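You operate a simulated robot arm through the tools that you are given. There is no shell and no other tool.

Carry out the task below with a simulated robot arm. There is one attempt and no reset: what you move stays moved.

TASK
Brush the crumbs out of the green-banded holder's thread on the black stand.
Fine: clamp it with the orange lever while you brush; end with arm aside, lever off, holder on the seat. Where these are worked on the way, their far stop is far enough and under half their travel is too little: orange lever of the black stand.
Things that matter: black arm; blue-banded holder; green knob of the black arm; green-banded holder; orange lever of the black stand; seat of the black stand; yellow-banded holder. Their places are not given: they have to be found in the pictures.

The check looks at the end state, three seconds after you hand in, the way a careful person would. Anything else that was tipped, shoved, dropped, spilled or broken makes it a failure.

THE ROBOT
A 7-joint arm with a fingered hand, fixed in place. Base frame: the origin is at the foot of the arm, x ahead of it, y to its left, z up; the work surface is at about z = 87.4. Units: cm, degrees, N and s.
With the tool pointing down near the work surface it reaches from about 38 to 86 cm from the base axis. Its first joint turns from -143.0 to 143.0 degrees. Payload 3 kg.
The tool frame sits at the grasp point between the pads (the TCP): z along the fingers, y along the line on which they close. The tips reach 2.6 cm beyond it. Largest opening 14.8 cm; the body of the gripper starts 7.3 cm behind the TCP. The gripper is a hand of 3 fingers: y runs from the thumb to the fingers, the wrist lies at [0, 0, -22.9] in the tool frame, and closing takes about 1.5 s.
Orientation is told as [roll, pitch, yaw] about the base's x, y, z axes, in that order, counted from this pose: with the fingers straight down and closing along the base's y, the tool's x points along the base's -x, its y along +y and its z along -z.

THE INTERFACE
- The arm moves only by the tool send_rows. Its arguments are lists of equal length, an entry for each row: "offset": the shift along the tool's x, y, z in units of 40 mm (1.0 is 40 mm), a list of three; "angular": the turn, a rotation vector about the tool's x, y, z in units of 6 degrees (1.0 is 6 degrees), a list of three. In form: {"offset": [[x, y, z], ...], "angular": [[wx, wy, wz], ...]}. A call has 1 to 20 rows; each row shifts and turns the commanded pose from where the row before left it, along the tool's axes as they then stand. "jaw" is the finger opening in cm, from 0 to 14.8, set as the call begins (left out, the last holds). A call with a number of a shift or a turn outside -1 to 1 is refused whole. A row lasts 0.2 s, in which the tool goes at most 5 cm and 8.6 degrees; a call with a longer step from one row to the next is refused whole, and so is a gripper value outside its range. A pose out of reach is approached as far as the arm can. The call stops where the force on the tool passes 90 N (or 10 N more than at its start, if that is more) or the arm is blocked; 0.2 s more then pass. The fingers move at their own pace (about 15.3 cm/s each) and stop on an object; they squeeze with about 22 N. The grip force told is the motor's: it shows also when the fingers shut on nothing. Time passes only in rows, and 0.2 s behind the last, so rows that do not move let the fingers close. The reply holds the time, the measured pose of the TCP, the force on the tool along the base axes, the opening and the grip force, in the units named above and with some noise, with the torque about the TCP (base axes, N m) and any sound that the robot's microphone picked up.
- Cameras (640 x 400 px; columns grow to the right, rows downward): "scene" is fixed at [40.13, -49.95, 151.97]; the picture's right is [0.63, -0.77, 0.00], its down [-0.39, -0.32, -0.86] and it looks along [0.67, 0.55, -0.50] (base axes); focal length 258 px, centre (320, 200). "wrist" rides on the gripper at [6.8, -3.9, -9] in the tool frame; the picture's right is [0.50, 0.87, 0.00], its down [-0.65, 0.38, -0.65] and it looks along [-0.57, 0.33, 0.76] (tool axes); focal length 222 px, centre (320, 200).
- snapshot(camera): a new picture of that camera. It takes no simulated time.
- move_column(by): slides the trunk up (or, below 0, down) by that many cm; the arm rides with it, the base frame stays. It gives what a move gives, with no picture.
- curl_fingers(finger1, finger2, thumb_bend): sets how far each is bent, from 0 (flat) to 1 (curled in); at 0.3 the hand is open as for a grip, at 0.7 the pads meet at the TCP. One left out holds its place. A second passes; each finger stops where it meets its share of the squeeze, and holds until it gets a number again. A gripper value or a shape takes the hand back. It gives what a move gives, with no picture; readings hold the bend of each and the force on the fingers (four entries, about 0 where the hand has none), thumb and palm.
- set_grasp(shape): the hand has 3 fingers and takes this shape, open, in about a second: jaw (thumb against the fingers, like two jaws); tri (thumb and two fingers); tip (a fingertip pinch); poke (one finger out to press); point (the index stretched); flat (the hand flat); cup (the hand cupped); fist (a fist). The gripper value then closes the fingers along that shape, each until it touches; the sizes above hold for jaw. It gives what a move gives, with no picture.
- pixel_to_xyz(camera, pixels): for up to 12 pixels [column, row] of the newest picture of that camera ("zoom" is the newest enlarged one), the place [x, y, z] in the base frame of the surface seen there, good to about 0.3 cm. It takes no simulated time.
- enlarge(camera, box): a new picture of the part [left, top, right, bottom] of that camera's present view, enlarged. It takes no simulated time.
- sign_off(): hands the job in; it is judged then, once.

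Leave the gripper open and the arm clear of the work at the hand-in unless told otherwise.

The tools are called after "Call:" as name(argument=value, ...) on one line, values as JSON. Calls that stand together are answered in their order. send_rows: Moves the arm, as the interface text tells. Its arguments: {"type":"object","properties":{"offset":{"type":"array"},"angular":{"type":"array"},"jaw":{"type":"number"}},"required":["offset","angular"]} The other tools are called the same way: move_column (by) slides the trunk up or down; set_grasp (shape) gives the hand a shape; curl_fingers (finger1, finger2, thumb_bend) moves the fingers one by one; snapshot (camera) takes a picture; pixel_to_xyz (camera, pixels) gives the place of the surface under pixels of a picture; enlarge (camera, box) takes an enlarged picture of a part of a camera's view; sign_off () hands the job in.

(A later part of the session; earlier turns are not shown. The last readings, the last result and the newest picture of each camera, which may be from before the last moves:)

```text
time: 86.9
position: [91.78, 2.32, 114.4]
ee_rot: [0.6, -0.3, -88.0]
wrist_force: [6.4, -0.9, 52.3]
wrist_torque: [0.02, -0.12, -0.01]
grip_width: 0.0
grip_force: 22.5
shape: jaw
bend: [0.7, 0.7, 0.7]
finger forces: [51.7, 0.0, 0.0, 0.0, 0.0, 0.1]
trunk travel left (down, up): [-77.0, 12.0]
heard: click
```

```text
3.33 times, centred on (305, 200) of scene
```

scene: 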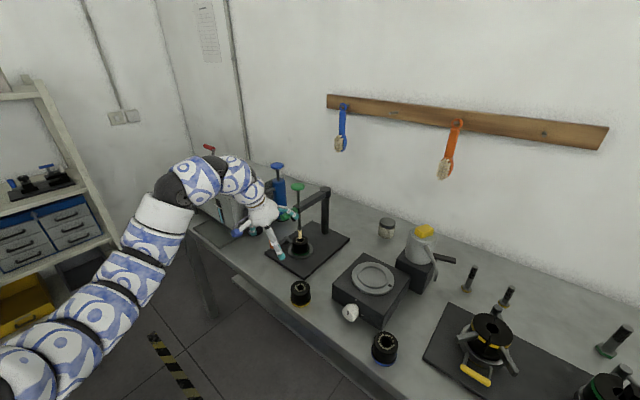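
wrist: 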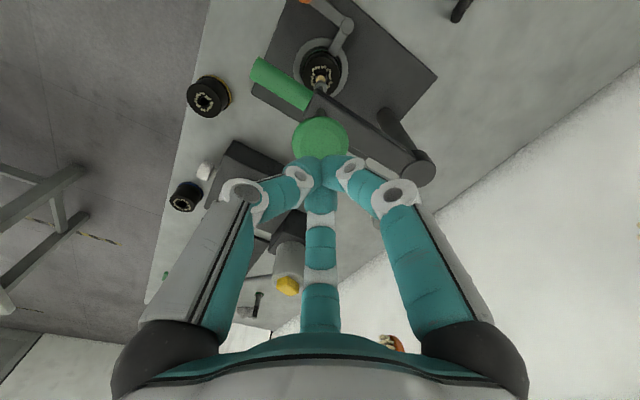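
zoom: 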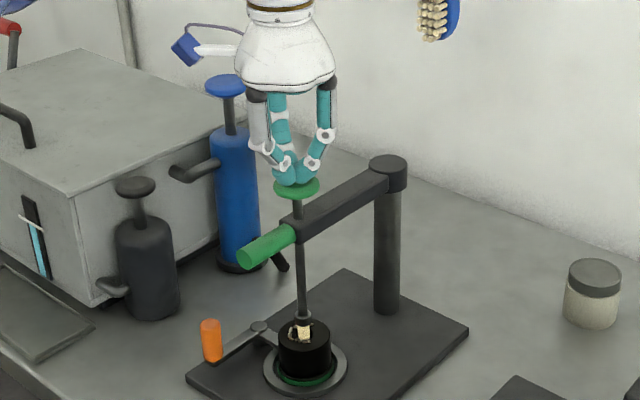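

A click, and the press is at its bottom (52 N). Some crumbs seem gone. I raise to let the spring lift the knob and look at the crumbs.

Call:
send_rows(offset=[[0, 0, -0.1], [0, 0, -0.15], [0, 0, -0.2], [0, 0, -0.2], [0, 0, -0.2], [0, 0, 0]], angular=[[0, 0, 0], [0, 0, 0], [0, 0, 0], [0, 0, 0], [0, 0, 0], [0, 0, 0]])

Call:
enlarge(camera="scene", box=[280, 215, 320, 260])

Call:
enlarge(camera="wrist", box=[270, 40, 370, 110])

```text
time: 88.3
position: [91.62, 2.18, 116.98]
ee_rot: [-0.1, -0.5, -88.0]
wrist_force: [-1.0, 0.0, 2.2]
wrist_torque: [0.0, 0.04, 0.0]
grip_width: 0.01
grip_force: 22.2
shape: jaw
bend: [0.7, 0.7, 0.7]
finger forces: [0.0, 0.0, 0.1, 0.1, 0.0, 0.1]
trunk travel left (down, up): [-77.0, 12.0]
```

```text
8.89 times, centred on (300, 238) of scene
```

zoom: 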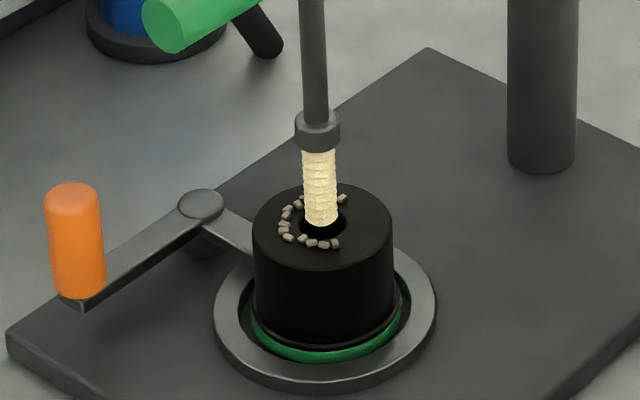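

```text
5.71 times, centred on (320, 75) of wrist
```

zoom: 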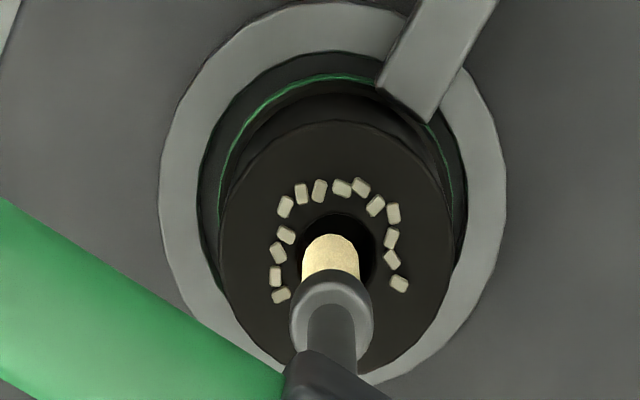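

The brush stroke removed some crumbs, about a third. The spring returns the knob. I do another full stroke: up past the top, down to the click, and back up.

Call:
send_rows(offset=[[0, 0, -0.2], [0, 0, 0], [0, 0, 0.15], [0, 0, 0.15], [0, 0, 0.15], [0, 0, 0.15], [0, 0, 0.15], [0, 0, 0.15], [0, 0, 0], [0, 0, -0.15], [0, 0, -0.15], [0, 0, -0.2], [0, 0, -0.2], [0, 0, -0.2], [0, 0, 0]], angular=[[0, 0, 0], [0, 0, 0], [0, 0, 0], [0, 0, 0], [0, 0, 0], [0, 0, 0], [0, 0, 0], [0, 0, 0], [0, 0, 0], [0, 0, 0], [0, 0, 0], [0, 0, 0], [0, 0, 0], [0, 0, 0], [0, 0, 0]])

Call:
enlarge(camera="scene", box=[280, 215, 320, 260])

Call:
enlarge(camera="wrist", box=[270, 40, 370, 110])

```text
time: 91.5
position: [91.81, 2.17, 117.84]
ee_rot: [-0.1, -0.4, -88.1]
wrist_force: [-0.2, -0.2, -0.5]
wrist_torque: [0.0, 0.02, 0.03]
grip_width: 0.03
grip_force: 22.0
shape: jaw
bend: [0.7, 0.7, 0.7]
finger forces: [0.0, 0.0, 0.0, 0.0, 0.0, 0.0]
trunk travel left (down, up): [-77.0, 12.0]
heard: click
```

```text
8.89 times, centred on (300, 238) of scene
```

zoom: 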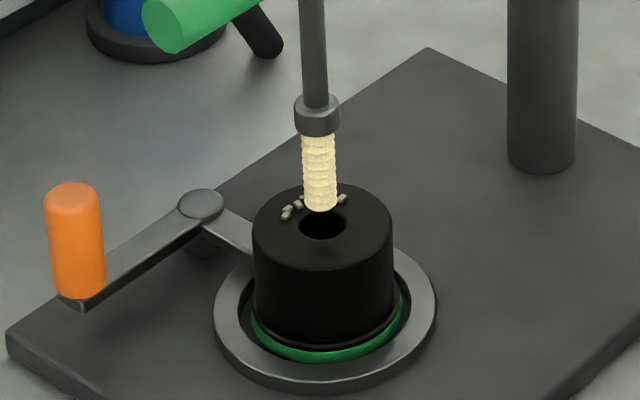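

```text
5.71 times, centred on (320, 75) of wrist
```

zoom: 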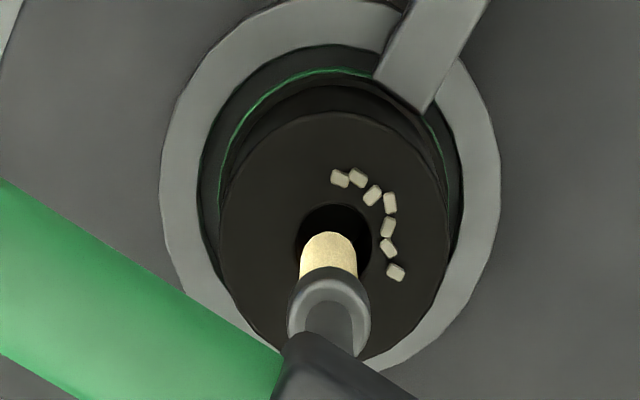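

Another third gone. One more full stroke should clear the rest.

Call:
send_rows(offset=[[0, 0, 0.15], [0, 0, 0.15], [0, 0, 0.15], [0, 0, 0.15], [0, 0, 0.15], [0, 0, 0.15], [0, 0, 0], [0, 0, -0.15], [0, 0, -0.15], [0, 0, -0.2], [0, 0, -0.2], [0, 0, -0.2], [0, 0, -0.1], [0, 0, 0]], angular=[[0, 0, 0], [0, 0, 0], [0, 0, 0], [0, 0, 0], [0, 0, 0], [0, 0, 0], [0, 0, 0], [0, 0, 0], [0, 0, 0], [0, 0, 0], [0, 0, 0], [0, 0, 0], [0, 0, 0], [0, 0, 0]])

Call:
enlarge(camera="scene", box=[280, 215, 320, 260])

Call:
enlarge(camera="wrist", box=[270, 40, 370, 110])

```text
time: 94.5
position: [91.7, 2.28, 118.17]
ee_rot: [-0.1, -0.4, -88.1]
wrist_force: [0.8, 0.4, -0.3]
wrist_torque: [-0.01, 0.01, 0.03]
grip_width: 0.0
grip_force: 22.5
shape: jaw
bend: [0.7, 0.7, 0.7]
finger forces: [0.0, 0.0, 0.1, 0.0, 0.1, 0.0]
trunk travel left (down, up): [-77.0, 12.0]
heard: click
```

```text
8.89 times, centred on (300, 238) of scene
```

zoom: 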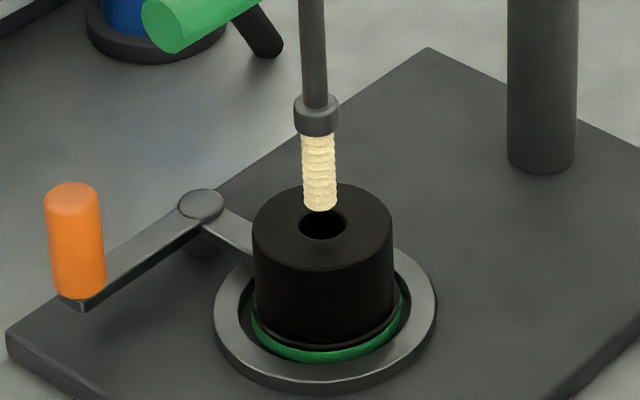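

```text
5.71 times, centred on (320, 75) of wrist
```

zoom: 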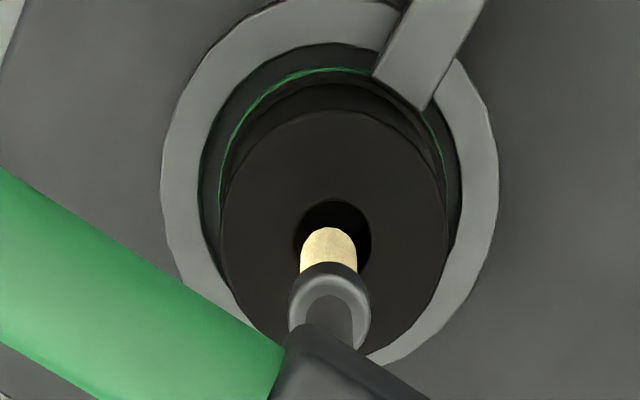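

All crumbs are gone and the knob has sprung back up. Next the arm goes aside. I rise, turn to yaw -38° and tilt outward 22° (a posture that worked before), keeping the fingers closed as a peg.

Call:
send_rows(offset=[[0, 0, -0.5], [0, 0, -0.5], [0, 0, 0], [0, 0, 0], [0, 0, 0], [0, 0, 0], [0, 0, 0], [0, 0, 0], [0, 0, 0], [0, 0, 0], [0, 0, 0], [0, 0, 0], [0, 0, 0], [0, 0, 0], [0, 0, 0], [0, 0, 0]], angular=[[0, 0, 0], [0, 0, 0], [0, 0, -0.833], [0, 0, -0.833], [0, 0, -0.833], [0, 0, -0.833], [0, 0, -0.833], [0, 0, -0.833], [0, 0, -0.833], [0, 0, -0.833], [0, 0, -0.833], [0, 0, -0.833], [-0.54, -0.741, 0], [-0.54, -0.741, 0], [-0.54, -0.741, 0], [-0.54, -0.741, 0]])

```text
time: 97.9
position: [91.79, 2.27, 122.27]
ee_rot: [13.1, -18.0, -40.2]
wrist_force: [0.0, 0.3, -1.0]
wrist_torque: [0.0, -0.02, 0.04]
grip_width: 0.01
grip_force: 21.8
shape: jaw
bend: [0.7, 0.7, 0.7]
finger forces: [0.0, 0.0, 0.0, 0.0, 0.0, 0.0]
trunk travel left (down, up): [-77.0, 12.0]
```

Orientation set. I move back and to the +y side of the handle: to about (80, 8.5, 122), then lower the trunk 9 cm.

Call:
send_rows(offset=[[0.77, -0.115, -0.283], [0.77, -0.115, -0.283], [0.77, -0.115, -0.283], [0.77, -0.115, -0.283]], angular=[[0, 0, 0], [0, 0, 0], [0, 0, 0], [0, 0, 0]])

Call:
move_column(by=-9)

Call:
snapshot(camera="wrist")

Call:
enlarge(camera="scene", box=[240, 140, 370, 260])

```text
time: 98.9
position: [80.0, 8.57, 122.25]
ee_rot: [13.0, -17.9, -40.2]
wrist_force: [-0.5, 0.5, -0.2]
wrist_torque: [0.02, 0.02, 0.05]
grip_width: 0.01
grip_force: 22.3
shape: jaw
bend: [0.7, 0.7, 0.7]
finger forces: [0.0, 0.0, 0.0, 0.0, 0.1, 0.0]
trunk travel left (down, up): [-77.0, 12.0]
```

```text
time: 100.2
position: [80.06, 8.47, 113.34]
ee_rot: [13.0, -17.9, -40.1]
wrist_force: [0.7, 0.4, 0.3]
wrist_torque: [0.01, 0.02, -0.01]
grip_width: 0.01
grip_force: 21.7
shape: jaw
bend: [0.7, 0.7, 0.7]
finger forces: [0.0, 0.0, 0.0, 0.0, 0.0, 0.1]
trunk travel left (down, up): [-68.0, 21.0]
```

```text
taken
```

wrist: 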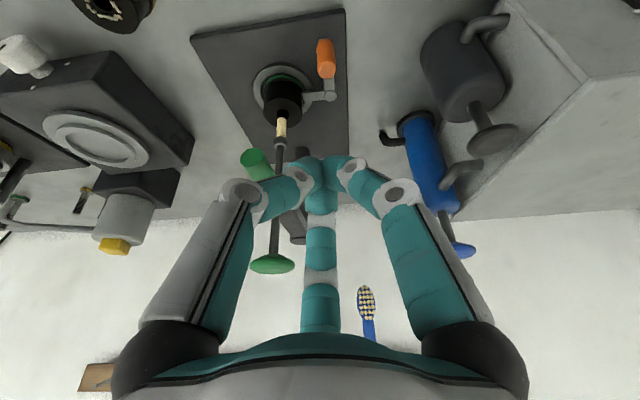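

```text
3.33 times, centred on (305, 200) of scene
```

zoom: 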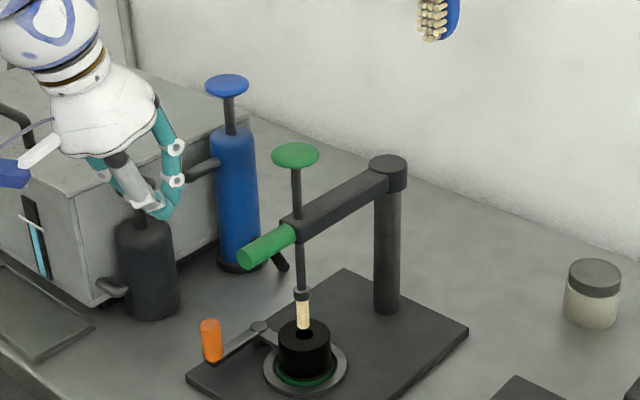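

I lower to z≈106.5 and go to the +y side of the handle at (86.8, 6.5).

Call:
send_rows(offset=[[0.263, -0.184, 0.787], [0.263, -0.184, 0.787], [-0.514, 0.194, 0.217], [-0.514, 0.194, 0.217], [-0.514, 0.194, 0.217]], angular=[[0, 0, 0], [0, 0, 0], [0, 0, 0], [0, 0, 0], [0, 0, 0]])

Call:
snapshot(camera="wrist")

Call:
enlarge(camera="scene", box=[240, 140, 370, 260])

```text
time: 101.4
position: [86.94, 6.36, 106.44]
ee_rot: [13.0, -17.8, -40.1]
wrist_force: [0.0, -0.3, 1.1]
wrist_torque: [-0.01, 0.0, -0.02]
grip_width: 0.0
grip_force: 21.9
shape: jaw
bend: [0.7, 0.7, 0.7]
finger forces: [0.0, 0.1, 0.0, 0.0, 0.0, 0.1]
trunk travel left (down, up): [-68.0, 21.0]
```

```text
taken
```

wrist: 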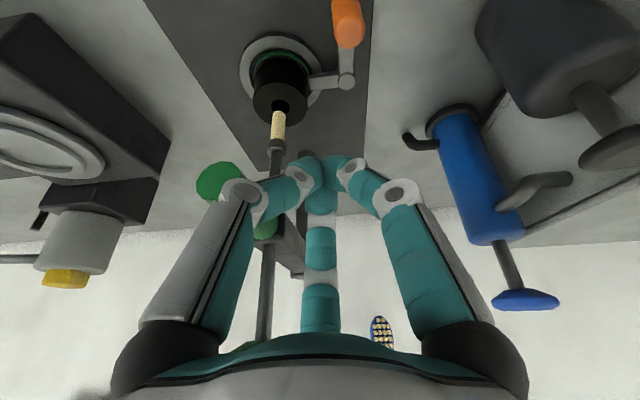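

```text
3.33 times, centred on (305, 200) of scene
```

zoom: 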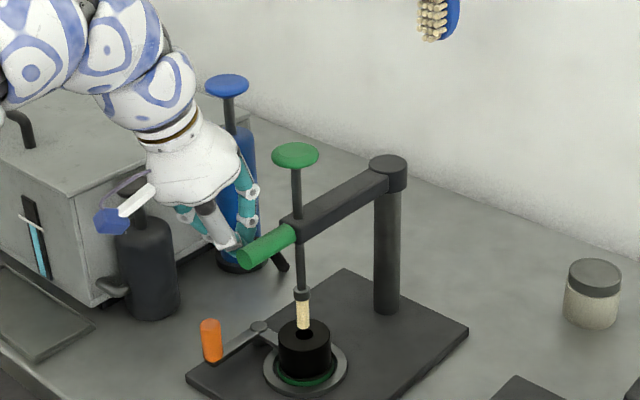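

Positioned beside the handle. I push it toward -y along its arc, first about 10°.

Call:
send_rows(offset=[[-0.189, -0.281, -0.002], [-0.164, -0.236, 0], [-0.164, -0.236, 0], [-0.164, -0.236, 0]], angular=[[0, 0, 0], [0, 0, 0], [0, 0, 0], [0, 0, 0]])

Call:
snapshot(camera="wrist")

Call:
enlarge(camera="scene", box=[240, 140, 370, 260])

```text
time: 102.4
position: [86.49, 1.63, 106.46]
ee_rot: [13.1, -17.9, -40.1]
wrist_force: [0.1, -0.5, 0.3]
wrist_torque: [0.03, 0.01, 0.0]
grip_width: 0.02
grip_force: 21.6
shape: jaw
bend: [0.7, 0.7, 0.7]
finger forces: [0.0, 0.1, 0.0, 0.0, 0.3, 0.0]
trunk travel left (down, up): [-68.0, 21.0]
```

```text
taken
```

wrist: 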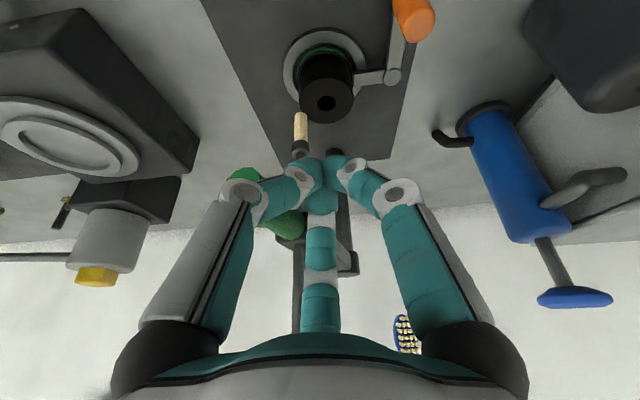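

```text
3.33 times, centred on (305, 200) of scene
```

zoom: 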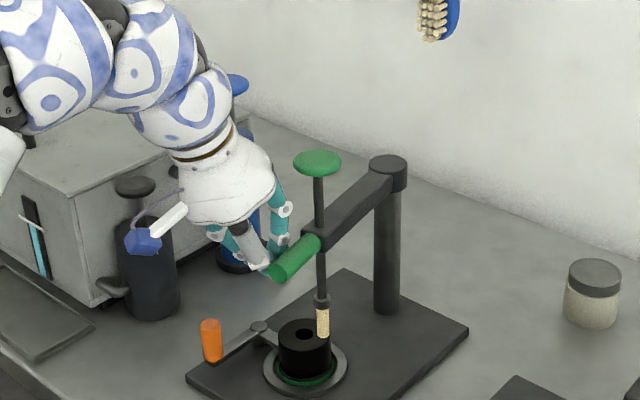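

The arm moves with almost no force. I continue along the arc.

Call:
send_rows(offset=[[-0.195, -0.207, 0.017], [-0.195, -0.207, 0.017], [-0.195, -0.207, 0.017], [-0.226, -0.171, 0.036], [-0.226, -0.171, 0.036], [-0.226, -0.171, 0.036], [-0.25, -0.132, 0.052], [-0.25, -0.132, 0.052], [-0.25, -0.132, 0.052]], angular=[[0, 0, 0], [0, 0, 0], [0, 0, 0], [0, 0, 0], [0, 0, 0], [0, 0, 0], [0, 0, 0], [0, 0, 0], [0, 0, 0]])

Call:
snapshot(camera="wrist")

Call:
enlarge(camera="scene", box=[250, 150, 380, 260])

```text
time: 104.4
position: [89.33, -8.04, 106.59]
ee_rot: [13.1, -18.0, -40.0]
wrist_force: [0.1, 0.2, 0.6]
wrist_torque: [0.03, -0.05, 0.04]
grip_width: 0.0
grip_force: 22.3
shape: jaw
bend: [0.7, 0.7, 0.7]
finger forces: [0.0, 0.9, 0.0, 0.0, 0.1, 0.1]
trunk travel left (down, up): [-68.0, 21.0]
```

```text
taken
```

wrist: 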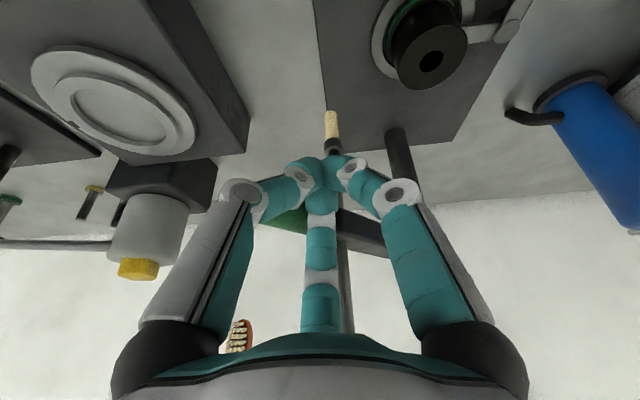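

```text
3.64 times, centred on (315, 205) of scene
```

zoom: 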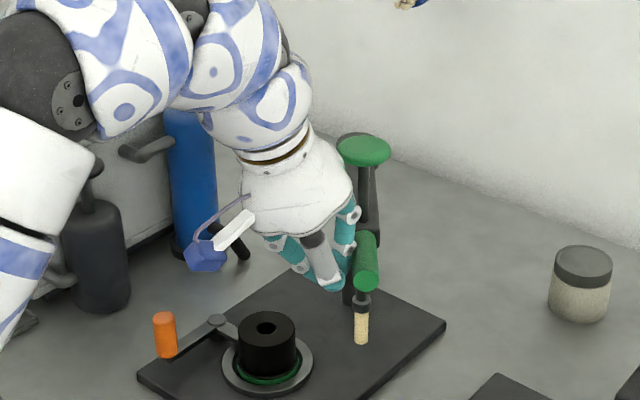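

The knob keeps ~1 cm clear of the hand. I continue to roughly the original parked angle.

Call:
send_rows(offset=[[-0.27, -0.083, 0.071], [-0.27, -0.083, 0.071], [-0.27, -0.083, 0.071], [-0.266, -0.034, 0.081], [-0.266, -0.034, 0.081], [-0.266, -0.034, 0.081]], angular=[[0, 0, 0], [0, 0, 0], [0, 0, 0], [0, 0, 0], [0, 0, 0], [0, 0, 0]])

Call:
snapshot(camera="wrist")

Call:
enlarge(camera="scene", box=[260, 150, 390, 260])

```text
time: 105.8
position: [94.01, -13.09, 106.45]
ee_rot: [13.1, -17.9, -40.0]
wrist_force: [-0.8, 0.8, 0.5]
wrist_torque: [-0.02, -0.01, 0.0]
grip_width: 0.01
grip_force: 21.9
shape: jaw
bend: [0.7, 0.7, 0.7]
finger forces: [0.0, 1.1, 0.0, 0.1, 0.1, 0.1]
trunk travel left (down, up): [-68.0, 21.0]
```

```text
taken
```

wrist: 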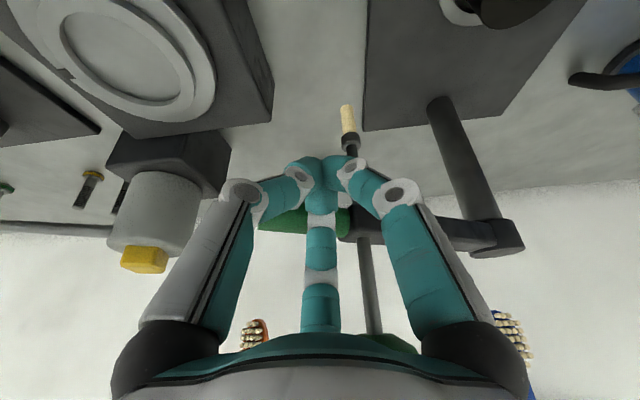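

```text
3.64 times, centred on (325, 205) of scene
```

zoom: 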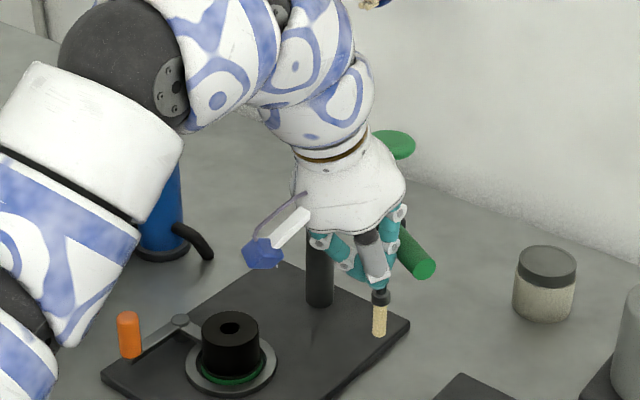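

The arm is nearly at its parking angle. I measure the spindle position.

Call:
pixel_to_xyz(camera="zoom", pixels=[[381, 297], [379, 318], [398, 138], [425, 268]])

```text
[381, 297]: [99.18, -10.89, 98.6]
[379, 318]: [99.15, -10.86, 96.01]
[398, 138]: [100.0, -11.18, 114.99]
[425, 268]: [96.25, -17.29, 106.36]
```

It's at about 241°; originally 249°. I push the remaining ~8°.

Call:
send_rows(offset=[[-0.247, 0.004, 0.083], [-0.247, 0.004, 0.083], [-0.2, 0.003, 0.067], [0, 0, 0]], angular=[[0, 0, 0], [0, 0, 0], [0, 0, 0], [0, 0, 0]])

Call:
enlarge(camera="scene", box=[260, 150, 390, 260])

Call:
pixel_to_xyz(camera="zoom", pixels=[[393, 285], [392, 305], [396, 297], [388, 300]])

```text
time: 106.8
position: [96.29, -14.93, 106.63]
ee_rot: [13.1, -17.9, -40.1]
wrist_force: [-1.7, 1.4, 1.8]
wrist_torque: [0.0, -0.05, 0.06]
grip_width: 0.0
grip_force: 22.0
shape: jaw
bend: [0.7, 0.7, 0.7]
finger forces: [0.0, 3.2, 0.0, 0.0, 0.1, 0.1]
trunk travel left (down, up): [-68.0, 21.0]
```

```text
3.64 times, centred on (325, 205) of scene
```

zoom: 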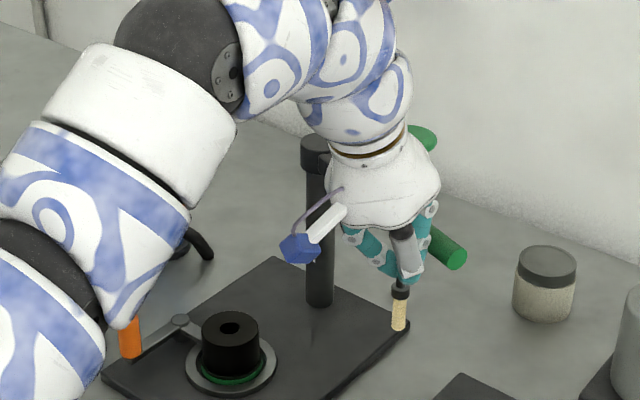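

```text
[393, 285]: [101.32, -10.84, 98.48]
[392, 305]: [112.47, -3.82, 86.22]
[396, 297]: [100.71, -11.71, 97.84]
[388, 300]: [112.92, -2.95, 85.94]
```

The spindle is back at about (101, -11.8), i.e. parked aside as at the start. I retreat from the handle, move up and over toward (88,3,112), and straighten the tool with yaw ≈ -30° for the lever.

Call:
send_rows(offset=[[0.57, -0.21, -0.239], [0.57, -0.21, -0.239], [0.539, 0.611, -0.334], [0.539, 0.611, -0.334], [0.539, 0.611, -0.334], [0.539, 0.611, -0.334], [0.539, 0.611, -0.334], [0, 0, 0], [0, 0, 0], [0, 0, 0], [0, 0, 0], [0, 0, 0], [0, 0, 0]], angular=[[0, 0, 0], [0, 0, 0], [0, 0, 0], [0, 0, 0], [0, 0, 0], [0, 0, 0], [0, 0, 0], [0.54, 0.741, 0], [0.54, 0.741, 0], [0.54, 0.741, 0], [0.54, 0.741, 0], [0, 0, -0.83], [0, 0, -0.83]])

Call:
snapshot(camera="scene")

Call:
snapshot(camera="wrist")

```text
time: 109.6
position: [87.89, 2.89, 111.93]
ee_rot: [-0.4, 0.0, -28.1]
wrist_force: [-0.7, 0.4, 0.9]
wrist_torque: [0.0, -0.03, 0.0]
grip_width: 0.0
grip_force: 21.9
shape: jaw
bend: [0.7, 0.7, 0.7]
finger forces: [0.1, 0.0, 0.1, 0.0, 0.0, 0.0]
trunk travel left (down, up): [-68.0, 21.0]
```

```text
taken
```

scene: 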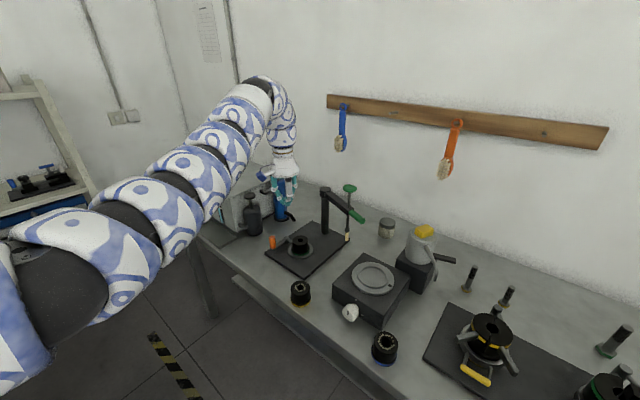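

```text
taken
```

wrist: 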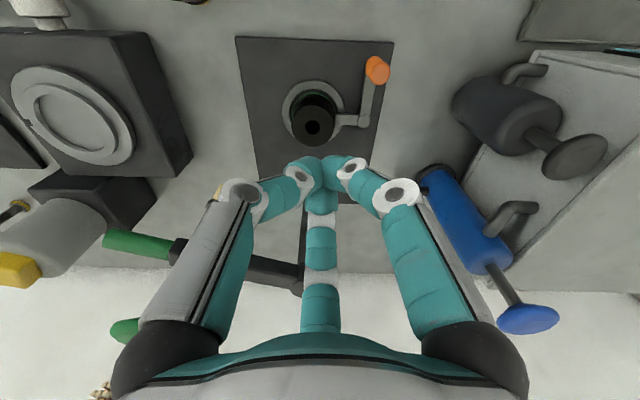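

The tool is vertical with yaw -28°. I re-measure the lever handle before caging it.

Call:
enlarge(camera="wrist", box=[280, 40, 408, 140])

Call:
pixel_to_xyz(camera="wrist", pixels=[[380, 76], [374, 76], [386, 76], [380, 82], [366, 121], [320, 127], [371, 100]])

```text
4.00 times, centred on (344, 90) of wrist
```

zoom: 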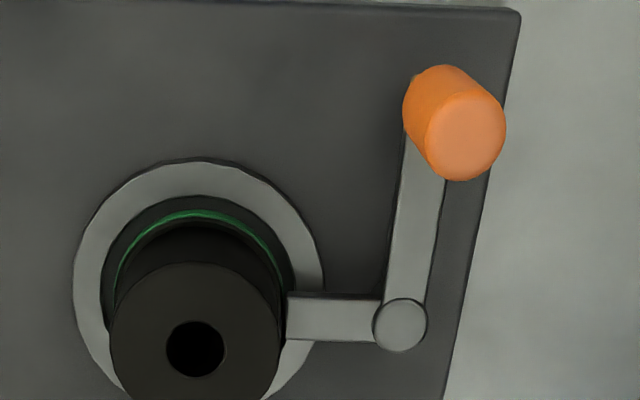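

```text
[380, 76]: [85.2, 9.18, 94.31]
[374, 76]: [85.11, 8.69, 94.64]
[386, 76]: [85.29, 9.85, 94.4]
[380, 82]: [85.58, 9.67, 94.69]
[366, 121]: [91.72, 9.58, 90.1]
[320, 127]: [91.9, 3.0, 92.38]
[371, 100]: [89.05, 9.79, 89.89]
```

Handle top centre is about (84.9, 9.1). I move above it with the fingers opening to 6 and lower the trunk by 12.

Call:
send_rows(offset=[[0.35, 0.253, 0], [0.35, 0.253, 0], [0.35, 0.253, 0], [0.35, 0.253, 0], [0, 0, 0], [0, 0, 0], [0, 0, 0]], angular=[[0, 0, 0], [0, 0, 0], [0, 0, 0], [0, 0, 0], [0, 0, 0], [0, 0, 0], [0, 0, 0]], jaw=6)

Call:
move_column(by=-13)

Call:
snapshot(camera="wrist")

Call:
enlarge(camera="scene", box=[230, 180, 340, 260])

```text
time: 111.2
position: [85.08, 9.36, 111.87]
ee_rot: [-0.4, -0.2, -28.1]
wrist_force: [-0.1, -0.3, -0.2]
wrist_torque: [0.0, 0.01, -0.02]
grip_width: 5.95
grip_force: 0.0
shape: jaw
bend: [0.77, 0.77, 0.7]
finger forces: [0.0, 0.1, 0.0, 0.0, 0.1, 0.0]
trunk travel left (down, up): [-68.0, 21.0]
```

```text
time: 112.7
position: [85.01, 9.3, 99.01]
ee_rot: [-0.4, -0.3, -28.1]
wrist_force: [-0.3, -1.0, -0.8]
wrist_torque: [-0.02, -0.01, -0.01]
grip_width: 5.98
grip_force: 0.1
shape: jaw
bend: [0.77, 0.77, 0.7]
finger forces: [0.0, 0.0, 0.0, 0.1, 0.1, 0.1]
trunk travel left (down, up): [-55.0, 34.0]
```

```text
taken
```

wrist: 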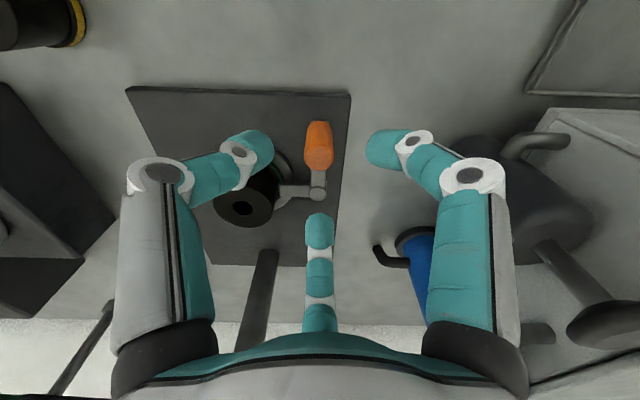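

```text
5.00 times, centred on (285, 220) of scene
```

zoom: 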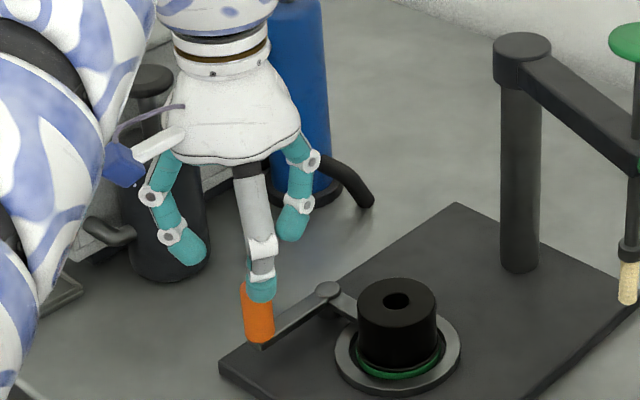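

The handle is centred between the fingers. I descend around it to z≈93.5 and close to a snug cage.

Call:
send_rows(offset=[[0.01, -0.05, 0.45], [0, 0, 0.46], [0, 0, 0.46]], angular=[[0, 0, 0], [0, 0, 0], [0, 0, 0]])

Call:
send_rows(offset=[[0, 0, 0], [0, 0, 0], [0, 0, 0], [0, 0, 0], [0, 0, 0], [0, 0, 0]], angular=[[0, 0, 0], [0, 0, 0], [0, 0, 0], [0, 0, 0], [0, 0, 0], [0, 0, 0]], jaw=2.1)

Call:
snapshot(camera="wrist")

Call:
enlarge(camera="scene", box=[230, 180, 340, 260])

```text
time: 113.5
position: [84.79, 9.15, 93.55]
ee_rot: [-0.4, -0.1, -28.2]
wrist_force: [-0.1, 0.0, -0.7]
wrist_torque: [0.03, 0.01, 0.0]
grip_width: 5.99
grip_force: 0.0
shape: jaw
bend: [0.77, 0.77, 0.7]
finger forces: [0.0, 0.0, 0.0, 0.0, 0.0, 0.0]
trunk travel left (down, up): [-55.0, 34.0]
```

```text
time: 114.9
position: [84.78, 9.16, 93.46]
ee_rot: [-0.4, -0.2, -28.1]
wrist_force: [1.8, -0.4, 0.0]
wrist_torque: [-0.01, -0.06, 0.03]
grip_width: 2.18
grip_force: 0.1
shape: jaw
bend: [0.74, 0.74, 0.7]
finger forces: [0.0, 2.0, 0.0, 0.0, 0.0, 0.0]
trunk travel left (down, up): [-55.0, 34.0]
```

```text
taken
```

wrist: 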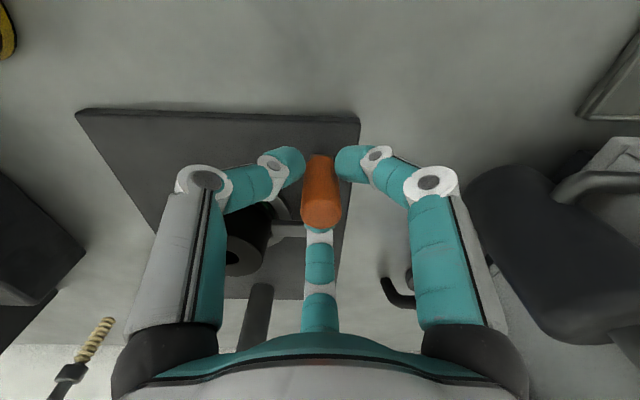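

```text
5.00 times, centred on (285, 220) of scene
```

zoom: 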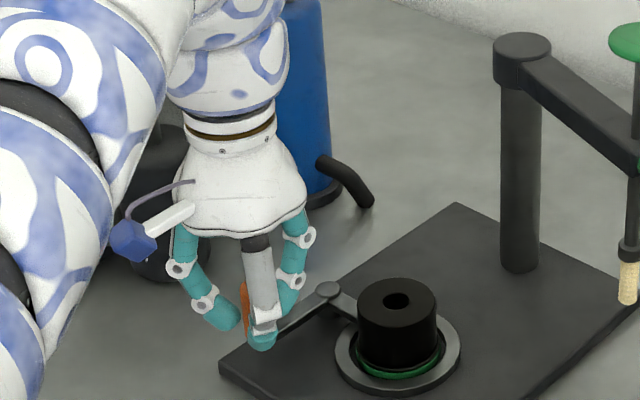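

Caged. I swing the lever back (clockwise) along the same arc, the first 30°.

Call:
send_rows(offset=[[0.0736, 0.159, 0], [0.0558, 0.163, 0], [0.039, 0.169, 0], [0.0236, 0.1716, 0], [0.0036, 0.1766, 0], [0, 0, 0]], angular=[[0, 0, 0], [0, 0, 0], [0, 0, 0], [0, 0, 0], [0, 0, 0], [0, 0, 0]])

Call:
enlarge(camera="scene", box=[230, 180, 340, 260])

Call:
snapshot(camera="wrist")

```text
time: 116.3
position: [85.76, 12.48, 93.53]
ee_rot: [-0.2, -0.2, -28.1]
wrist_force: [-0.9, -0.3, 0.2]
wrist_torque: [-0.01, 0.02, -0.03]
grip_width: 2.13
grip_force: 0.0
shape: jaw
bend: [0.74, 0.74, 0.7]
finger forces: [0.0, 0.1, 0.1, 0.0, 1.1, 0.0]
trunk travel left (down, up): [-55.0, 34.0]
```

```text
5.00 times, centred on (285, 220) of scene
```

zoom: 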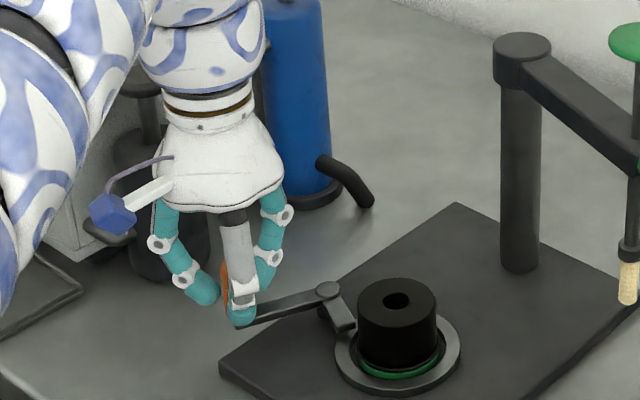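

```text
taken
```

wrist: 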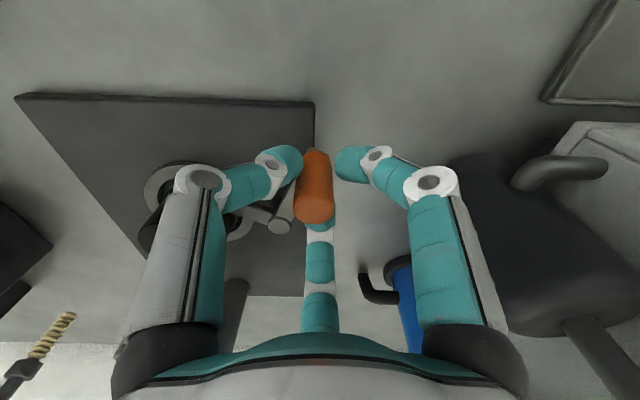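

Good. I continue the remaining 30°, plus a little to reach its off stop.

Call:
send_rows(offset=[[-0.0155, 0.1726, 0], [-0.0334, 0.171, 0], [-0.0504, 0.1657, 0], [-0.0673, 0.1606, 0], [-0.0853, 0.153, 0], [-0.05, 0.075, 0], [0, 0, 0]], angular=[[0, 0, 0], [0, 0, 0], [0, 0, 0], [0, 0, 0], [0, 0, 0], [0, 0, 0], [0, 0, 0]])

Call:
enlarge(camera="scene", box=[230, 180, 340, 260])

Call:
snapshot(camera="wrist")

```text
time: 117.9
position: [88.26, 14.93, 93.5]
ee_rot: [-0.4, -0.1, -28.1]
wrist_force: [0.2, -0.1, 1.0]
wrist_torque: [-0.01, 0.03, 0.01]
grip_width: 2.13
grip_force: 0.0
shape: jaw
bend: [0.74, 0.74, 0.7]
finger forces: [0.1, 0.0, 0.0, 0.0, 0.7, 0.1]
out of reach, approached as far as the arm can: row 6
trunk travel left (down, up): [-55.0, 34.0]
```

```text
5.00 times, centred on (285, 220) of scene
```

zoom: 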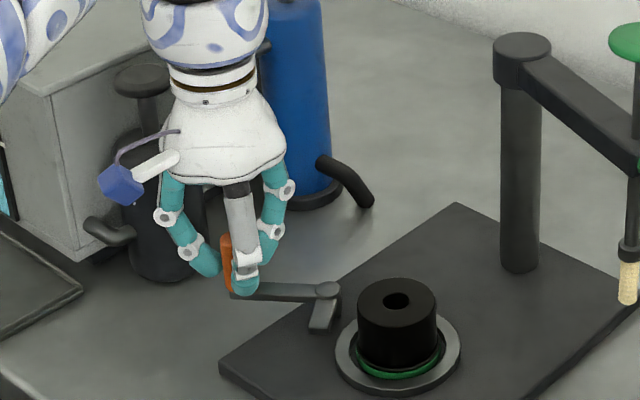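

```text
taken
```

wrist: 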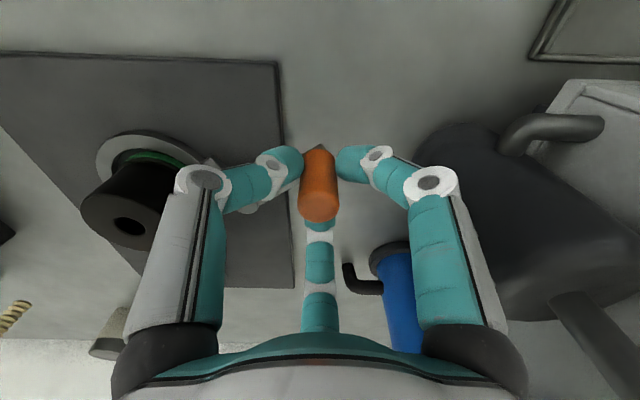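

The lever is back near its start. I measure its handle, pivot, and stub now.

Call:
pixel_to_xyz(camera="wrist", pixels=[[320, 212], [316, 185], [250, 205]])

Call:
pixel_to_xyz(camera="zoom", pixels=[[328, 290], [318, 325], [322, 312], [226, 245], [290, 290]])

```text
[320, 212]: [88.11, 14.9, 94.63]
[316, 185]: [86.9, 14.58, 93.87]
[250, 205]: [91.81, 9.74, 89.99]
```

```text
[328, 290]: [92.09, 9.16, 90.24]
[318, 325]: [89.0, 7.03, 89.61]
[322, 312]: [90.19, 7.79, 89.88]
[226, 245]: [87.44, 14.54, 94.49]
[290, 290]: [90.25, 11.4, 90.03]
```

It's within a few degrees of its original off position. I nudge once more to seat it at the stop.

Call:
send_rows(offset=[[-0.075, 0.125, 0], [-0.03, 0.05, 0], [0, 0, 0]], angular=[[0, 0, 0], [0, 0, 0], [0, 0, 0]])

Call:
enlarge(camera="scene", box=[240, 200, 320, 254])

Call:
snapshot(camera="wrist")

```text
time: 118.7
position: [88.18, 14.89, 93.51]
ee_rot: [-0.3, -0.3, -28.0]
wrist_force: [-0.5, -0.7, 0.0]
wrist_torque: [-0.02, 0.01, -0.02]
grip_width: 2.11
grip_force: 0.0
shape: jaw
bend: [0.74, 0.74, 0.7]
finger forces: [0.0, 0.0, 0.0, 0.1, 0.9, 0.0]
out of reach, approached as far as the arm can: row 1
trunk travel left (down, up): [-55.0, 34.0]
```

```text
7.41 times, centred on (280, 227) of scene
```

zoom: 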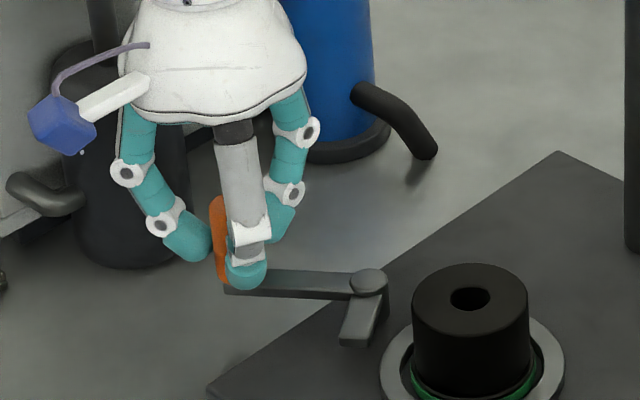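

```text
taken
```

wrist: 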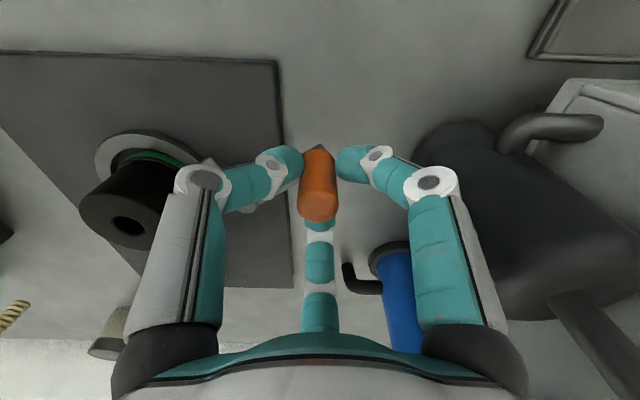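

The lever is essentially back at its off position (2–3° short). Reach is limiting at this trunk height, so I open, go up with the arm, lower the trunk by the same amount, and nudge again.

Call:
send_rows(offset=[[0, 0, 0], [0, 0, 0], [0, 0, 0], [0, 0, 0], [0, 0, -0.5], [0, 0, -0.5], [0, 0, -0.5], [0, 0, -0.5], [0, 0, -0.5]], angular=[[0, 0, 0], [0, 0, 0], [0, 0, 0], [0, 0, 0], [0, 0, 0], [0, 0, 0], [0, 0, 0], [0, 0, 0], [0, 0, 0]], jaw=6)

Call:
snapshot(camera="wrist")

Call:
enlarge(camera="scene", box=[240, 200, 320, 254])

```text
time: 120.7
position: [88.41, 15.06, 103.56]
ee_rot: [-0.3, -0.1, -28.2]
wrist_force: [0.4, 1.0, -0.5]
wrist_torque: [0.01, -0.02, 0.01]
grip_width: 5.95
grip_force: 0.1
shape: jaw
bend: [0.77, 0.77, 0.7]
finger forces: [0.1, 0.0, 0.1, 0.0, 0.0, 0.0]
trunk travel left (down, up): [-55.0, 34.0]
```

```text
taken
```

wrist: 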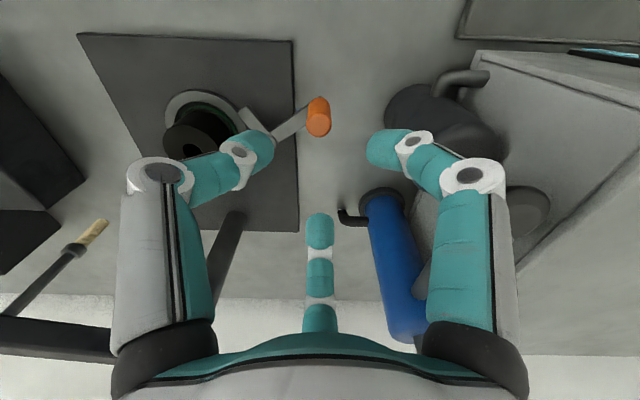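

```text
7.41 times, centred on (280, 227) of scene
```

zoom: 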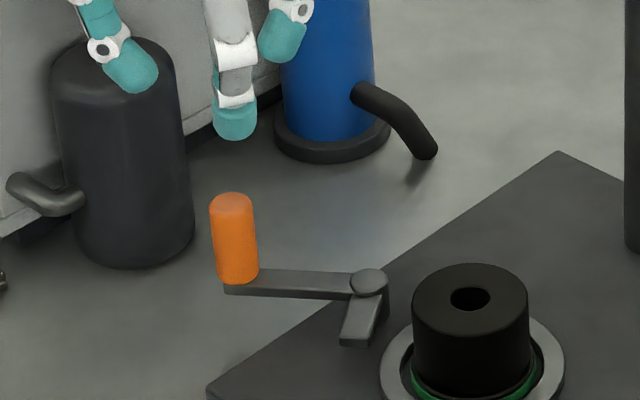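

Only about 2–3° short of where it started. I do one more gentle nudge: lower the trunk 10 around the handle, close the cage, and push along.

Call:
move_column(by=-10)

Call:
send_rows(offset=[[0, 0, 0], [0, 0, 0], [0, 0, 0], [0, 0, 0], [0, 0, 0], [0, 0, 0], [-0.05, 0.075, 0], [-0.05, 0.075, 0], [0, 0, 0]], angular=[[0, 0, 0], [0, 0, 0], [0, 0, 0], [0, 0, 0], [0, 0, 0], [0, 0, 0], [0, 0, 0], [0, 0, 0], [0, 0, 0]], jaw=2.1)

Call:
enlarge(camera="scene", box=[240, 200, 320, 254])

```text
time: 122.1
position: [88.34, 15.2, 93.52]
ee_rot: [-0.4, -0.1, -28.1]
wrist_force: [-0.7, 0.3, -0.6]
wrist_torque: [-0.01, -0.04, -0.01]
grip_width: 5.97
grip_force: 0.2
shape: jaw
bend: [0.77, 0.77, 0.7]
finger forces: [0.0, 0.0, 0.0, 0.0, 0.0, 0.0]
trunk travel left (down, up): [-45.0, 44.0]
```

```text
time: 124.1
position: [88.59, 15.12, 93.49]
ee_rot: [-0.2, -0.3, -28.1]
wrist_force: [0.3, -0.2, 0.0]
wrist_torque: [-0.01, 0.02, 0.01]
grip_width: 2.14
grip_force: 0.1
shape: jaw
bend: [0.74, 0.74, 0.7]
finger forces: [0.0, 0.0, 0.0, 0.1, 0.9, 0.0]
out of reach, approached as far as the arm can: row 8
trunk travel left (down, up): [-45.0, 44.0]
```

```text
7.41 times, centred on (280, 227) of scene
```

zoom: 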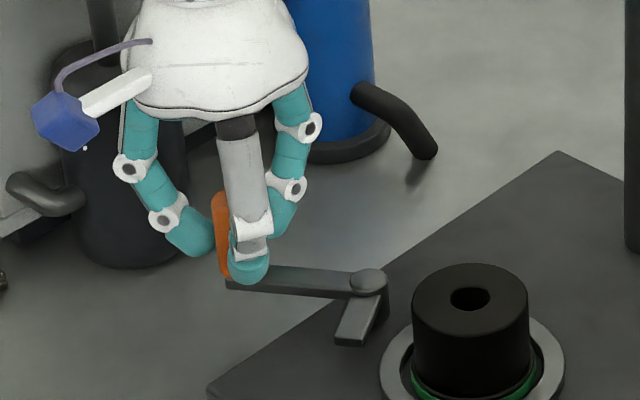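

The lever now matches its original off position. I open the fingers and go straight up, then retreat away from the work.

Call:
send_rows(offset=[[0, 0, 0], [0, 0, 0], [0, 0, 0], [0, 0, 0], [0, 0, 0]], angular=[[0, 0, 0], [0, 0, 0], [0, 0, 0], [0, 0, 0], [0, 0, 0]], jaw=6)

Call:
move_column(by=25)

Call:
snapshot(camera="scene")

Call:
snapshot(camera="wrist")

Call:
enlarge(camera="scene", box=[230, 170, 370, 280])

```text
time: 125.3
position: [88.66, 15.17, 93.44]
ee_rot: [-0.2, -0.3, -28.1]
wrist_force: [-0.8, -0.3, -0.5]
wrist_torque: [-0.01, -0.01, 0.02]
grip_width: 5.97
grip_force: 0.1
shape: jaw
bend: [0.77, 0.77, 0.7]
finger forces: [0.0, 0.0, 0.0, 0.0, 0.0, 0.1]
trunk travel left (down, up): [-45.0, 44.0]
```

```text
time: 127.8
position: [88.53, 15.05, 118.46]
ee_rot: [-0.1, -0.3, -28.0]
wrist_force: [0.5, 0.9, -0.1]
wrist_torque: [0.03, -0.05, -0.01]
grip_width: 5.93
grip_force: 0.1
shape: jaw
bend: [0.77, 0.77, 0.7]
finger forces: [0.0, 0.1, 0.0, 0.1, 0.0, 0.0]
trunk travel left (down, up): [-70.0, 19.0]
```

```text
taken
```

scene: 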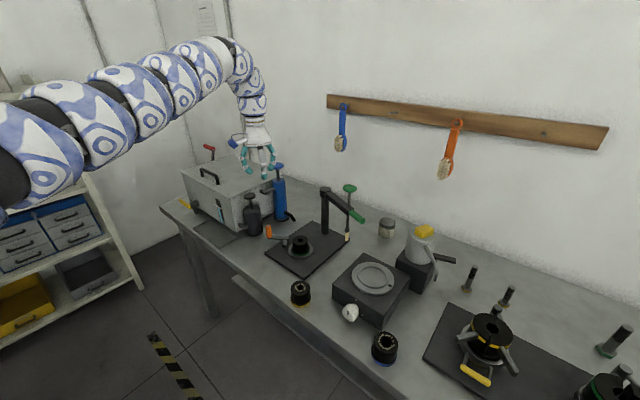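

```text
taken
```

wrist: 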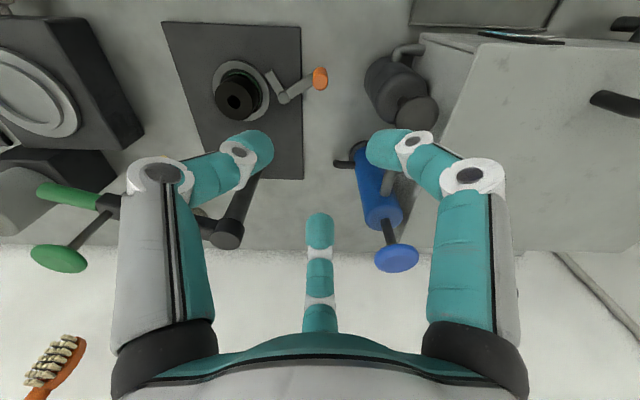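

```text
3.64 times, centred on (300, 225) of scene
```

zoom: 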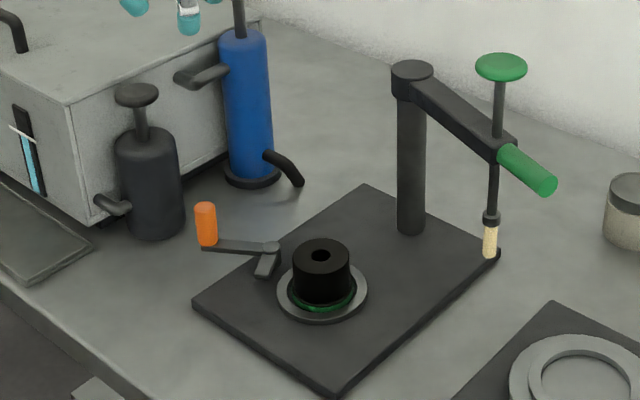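

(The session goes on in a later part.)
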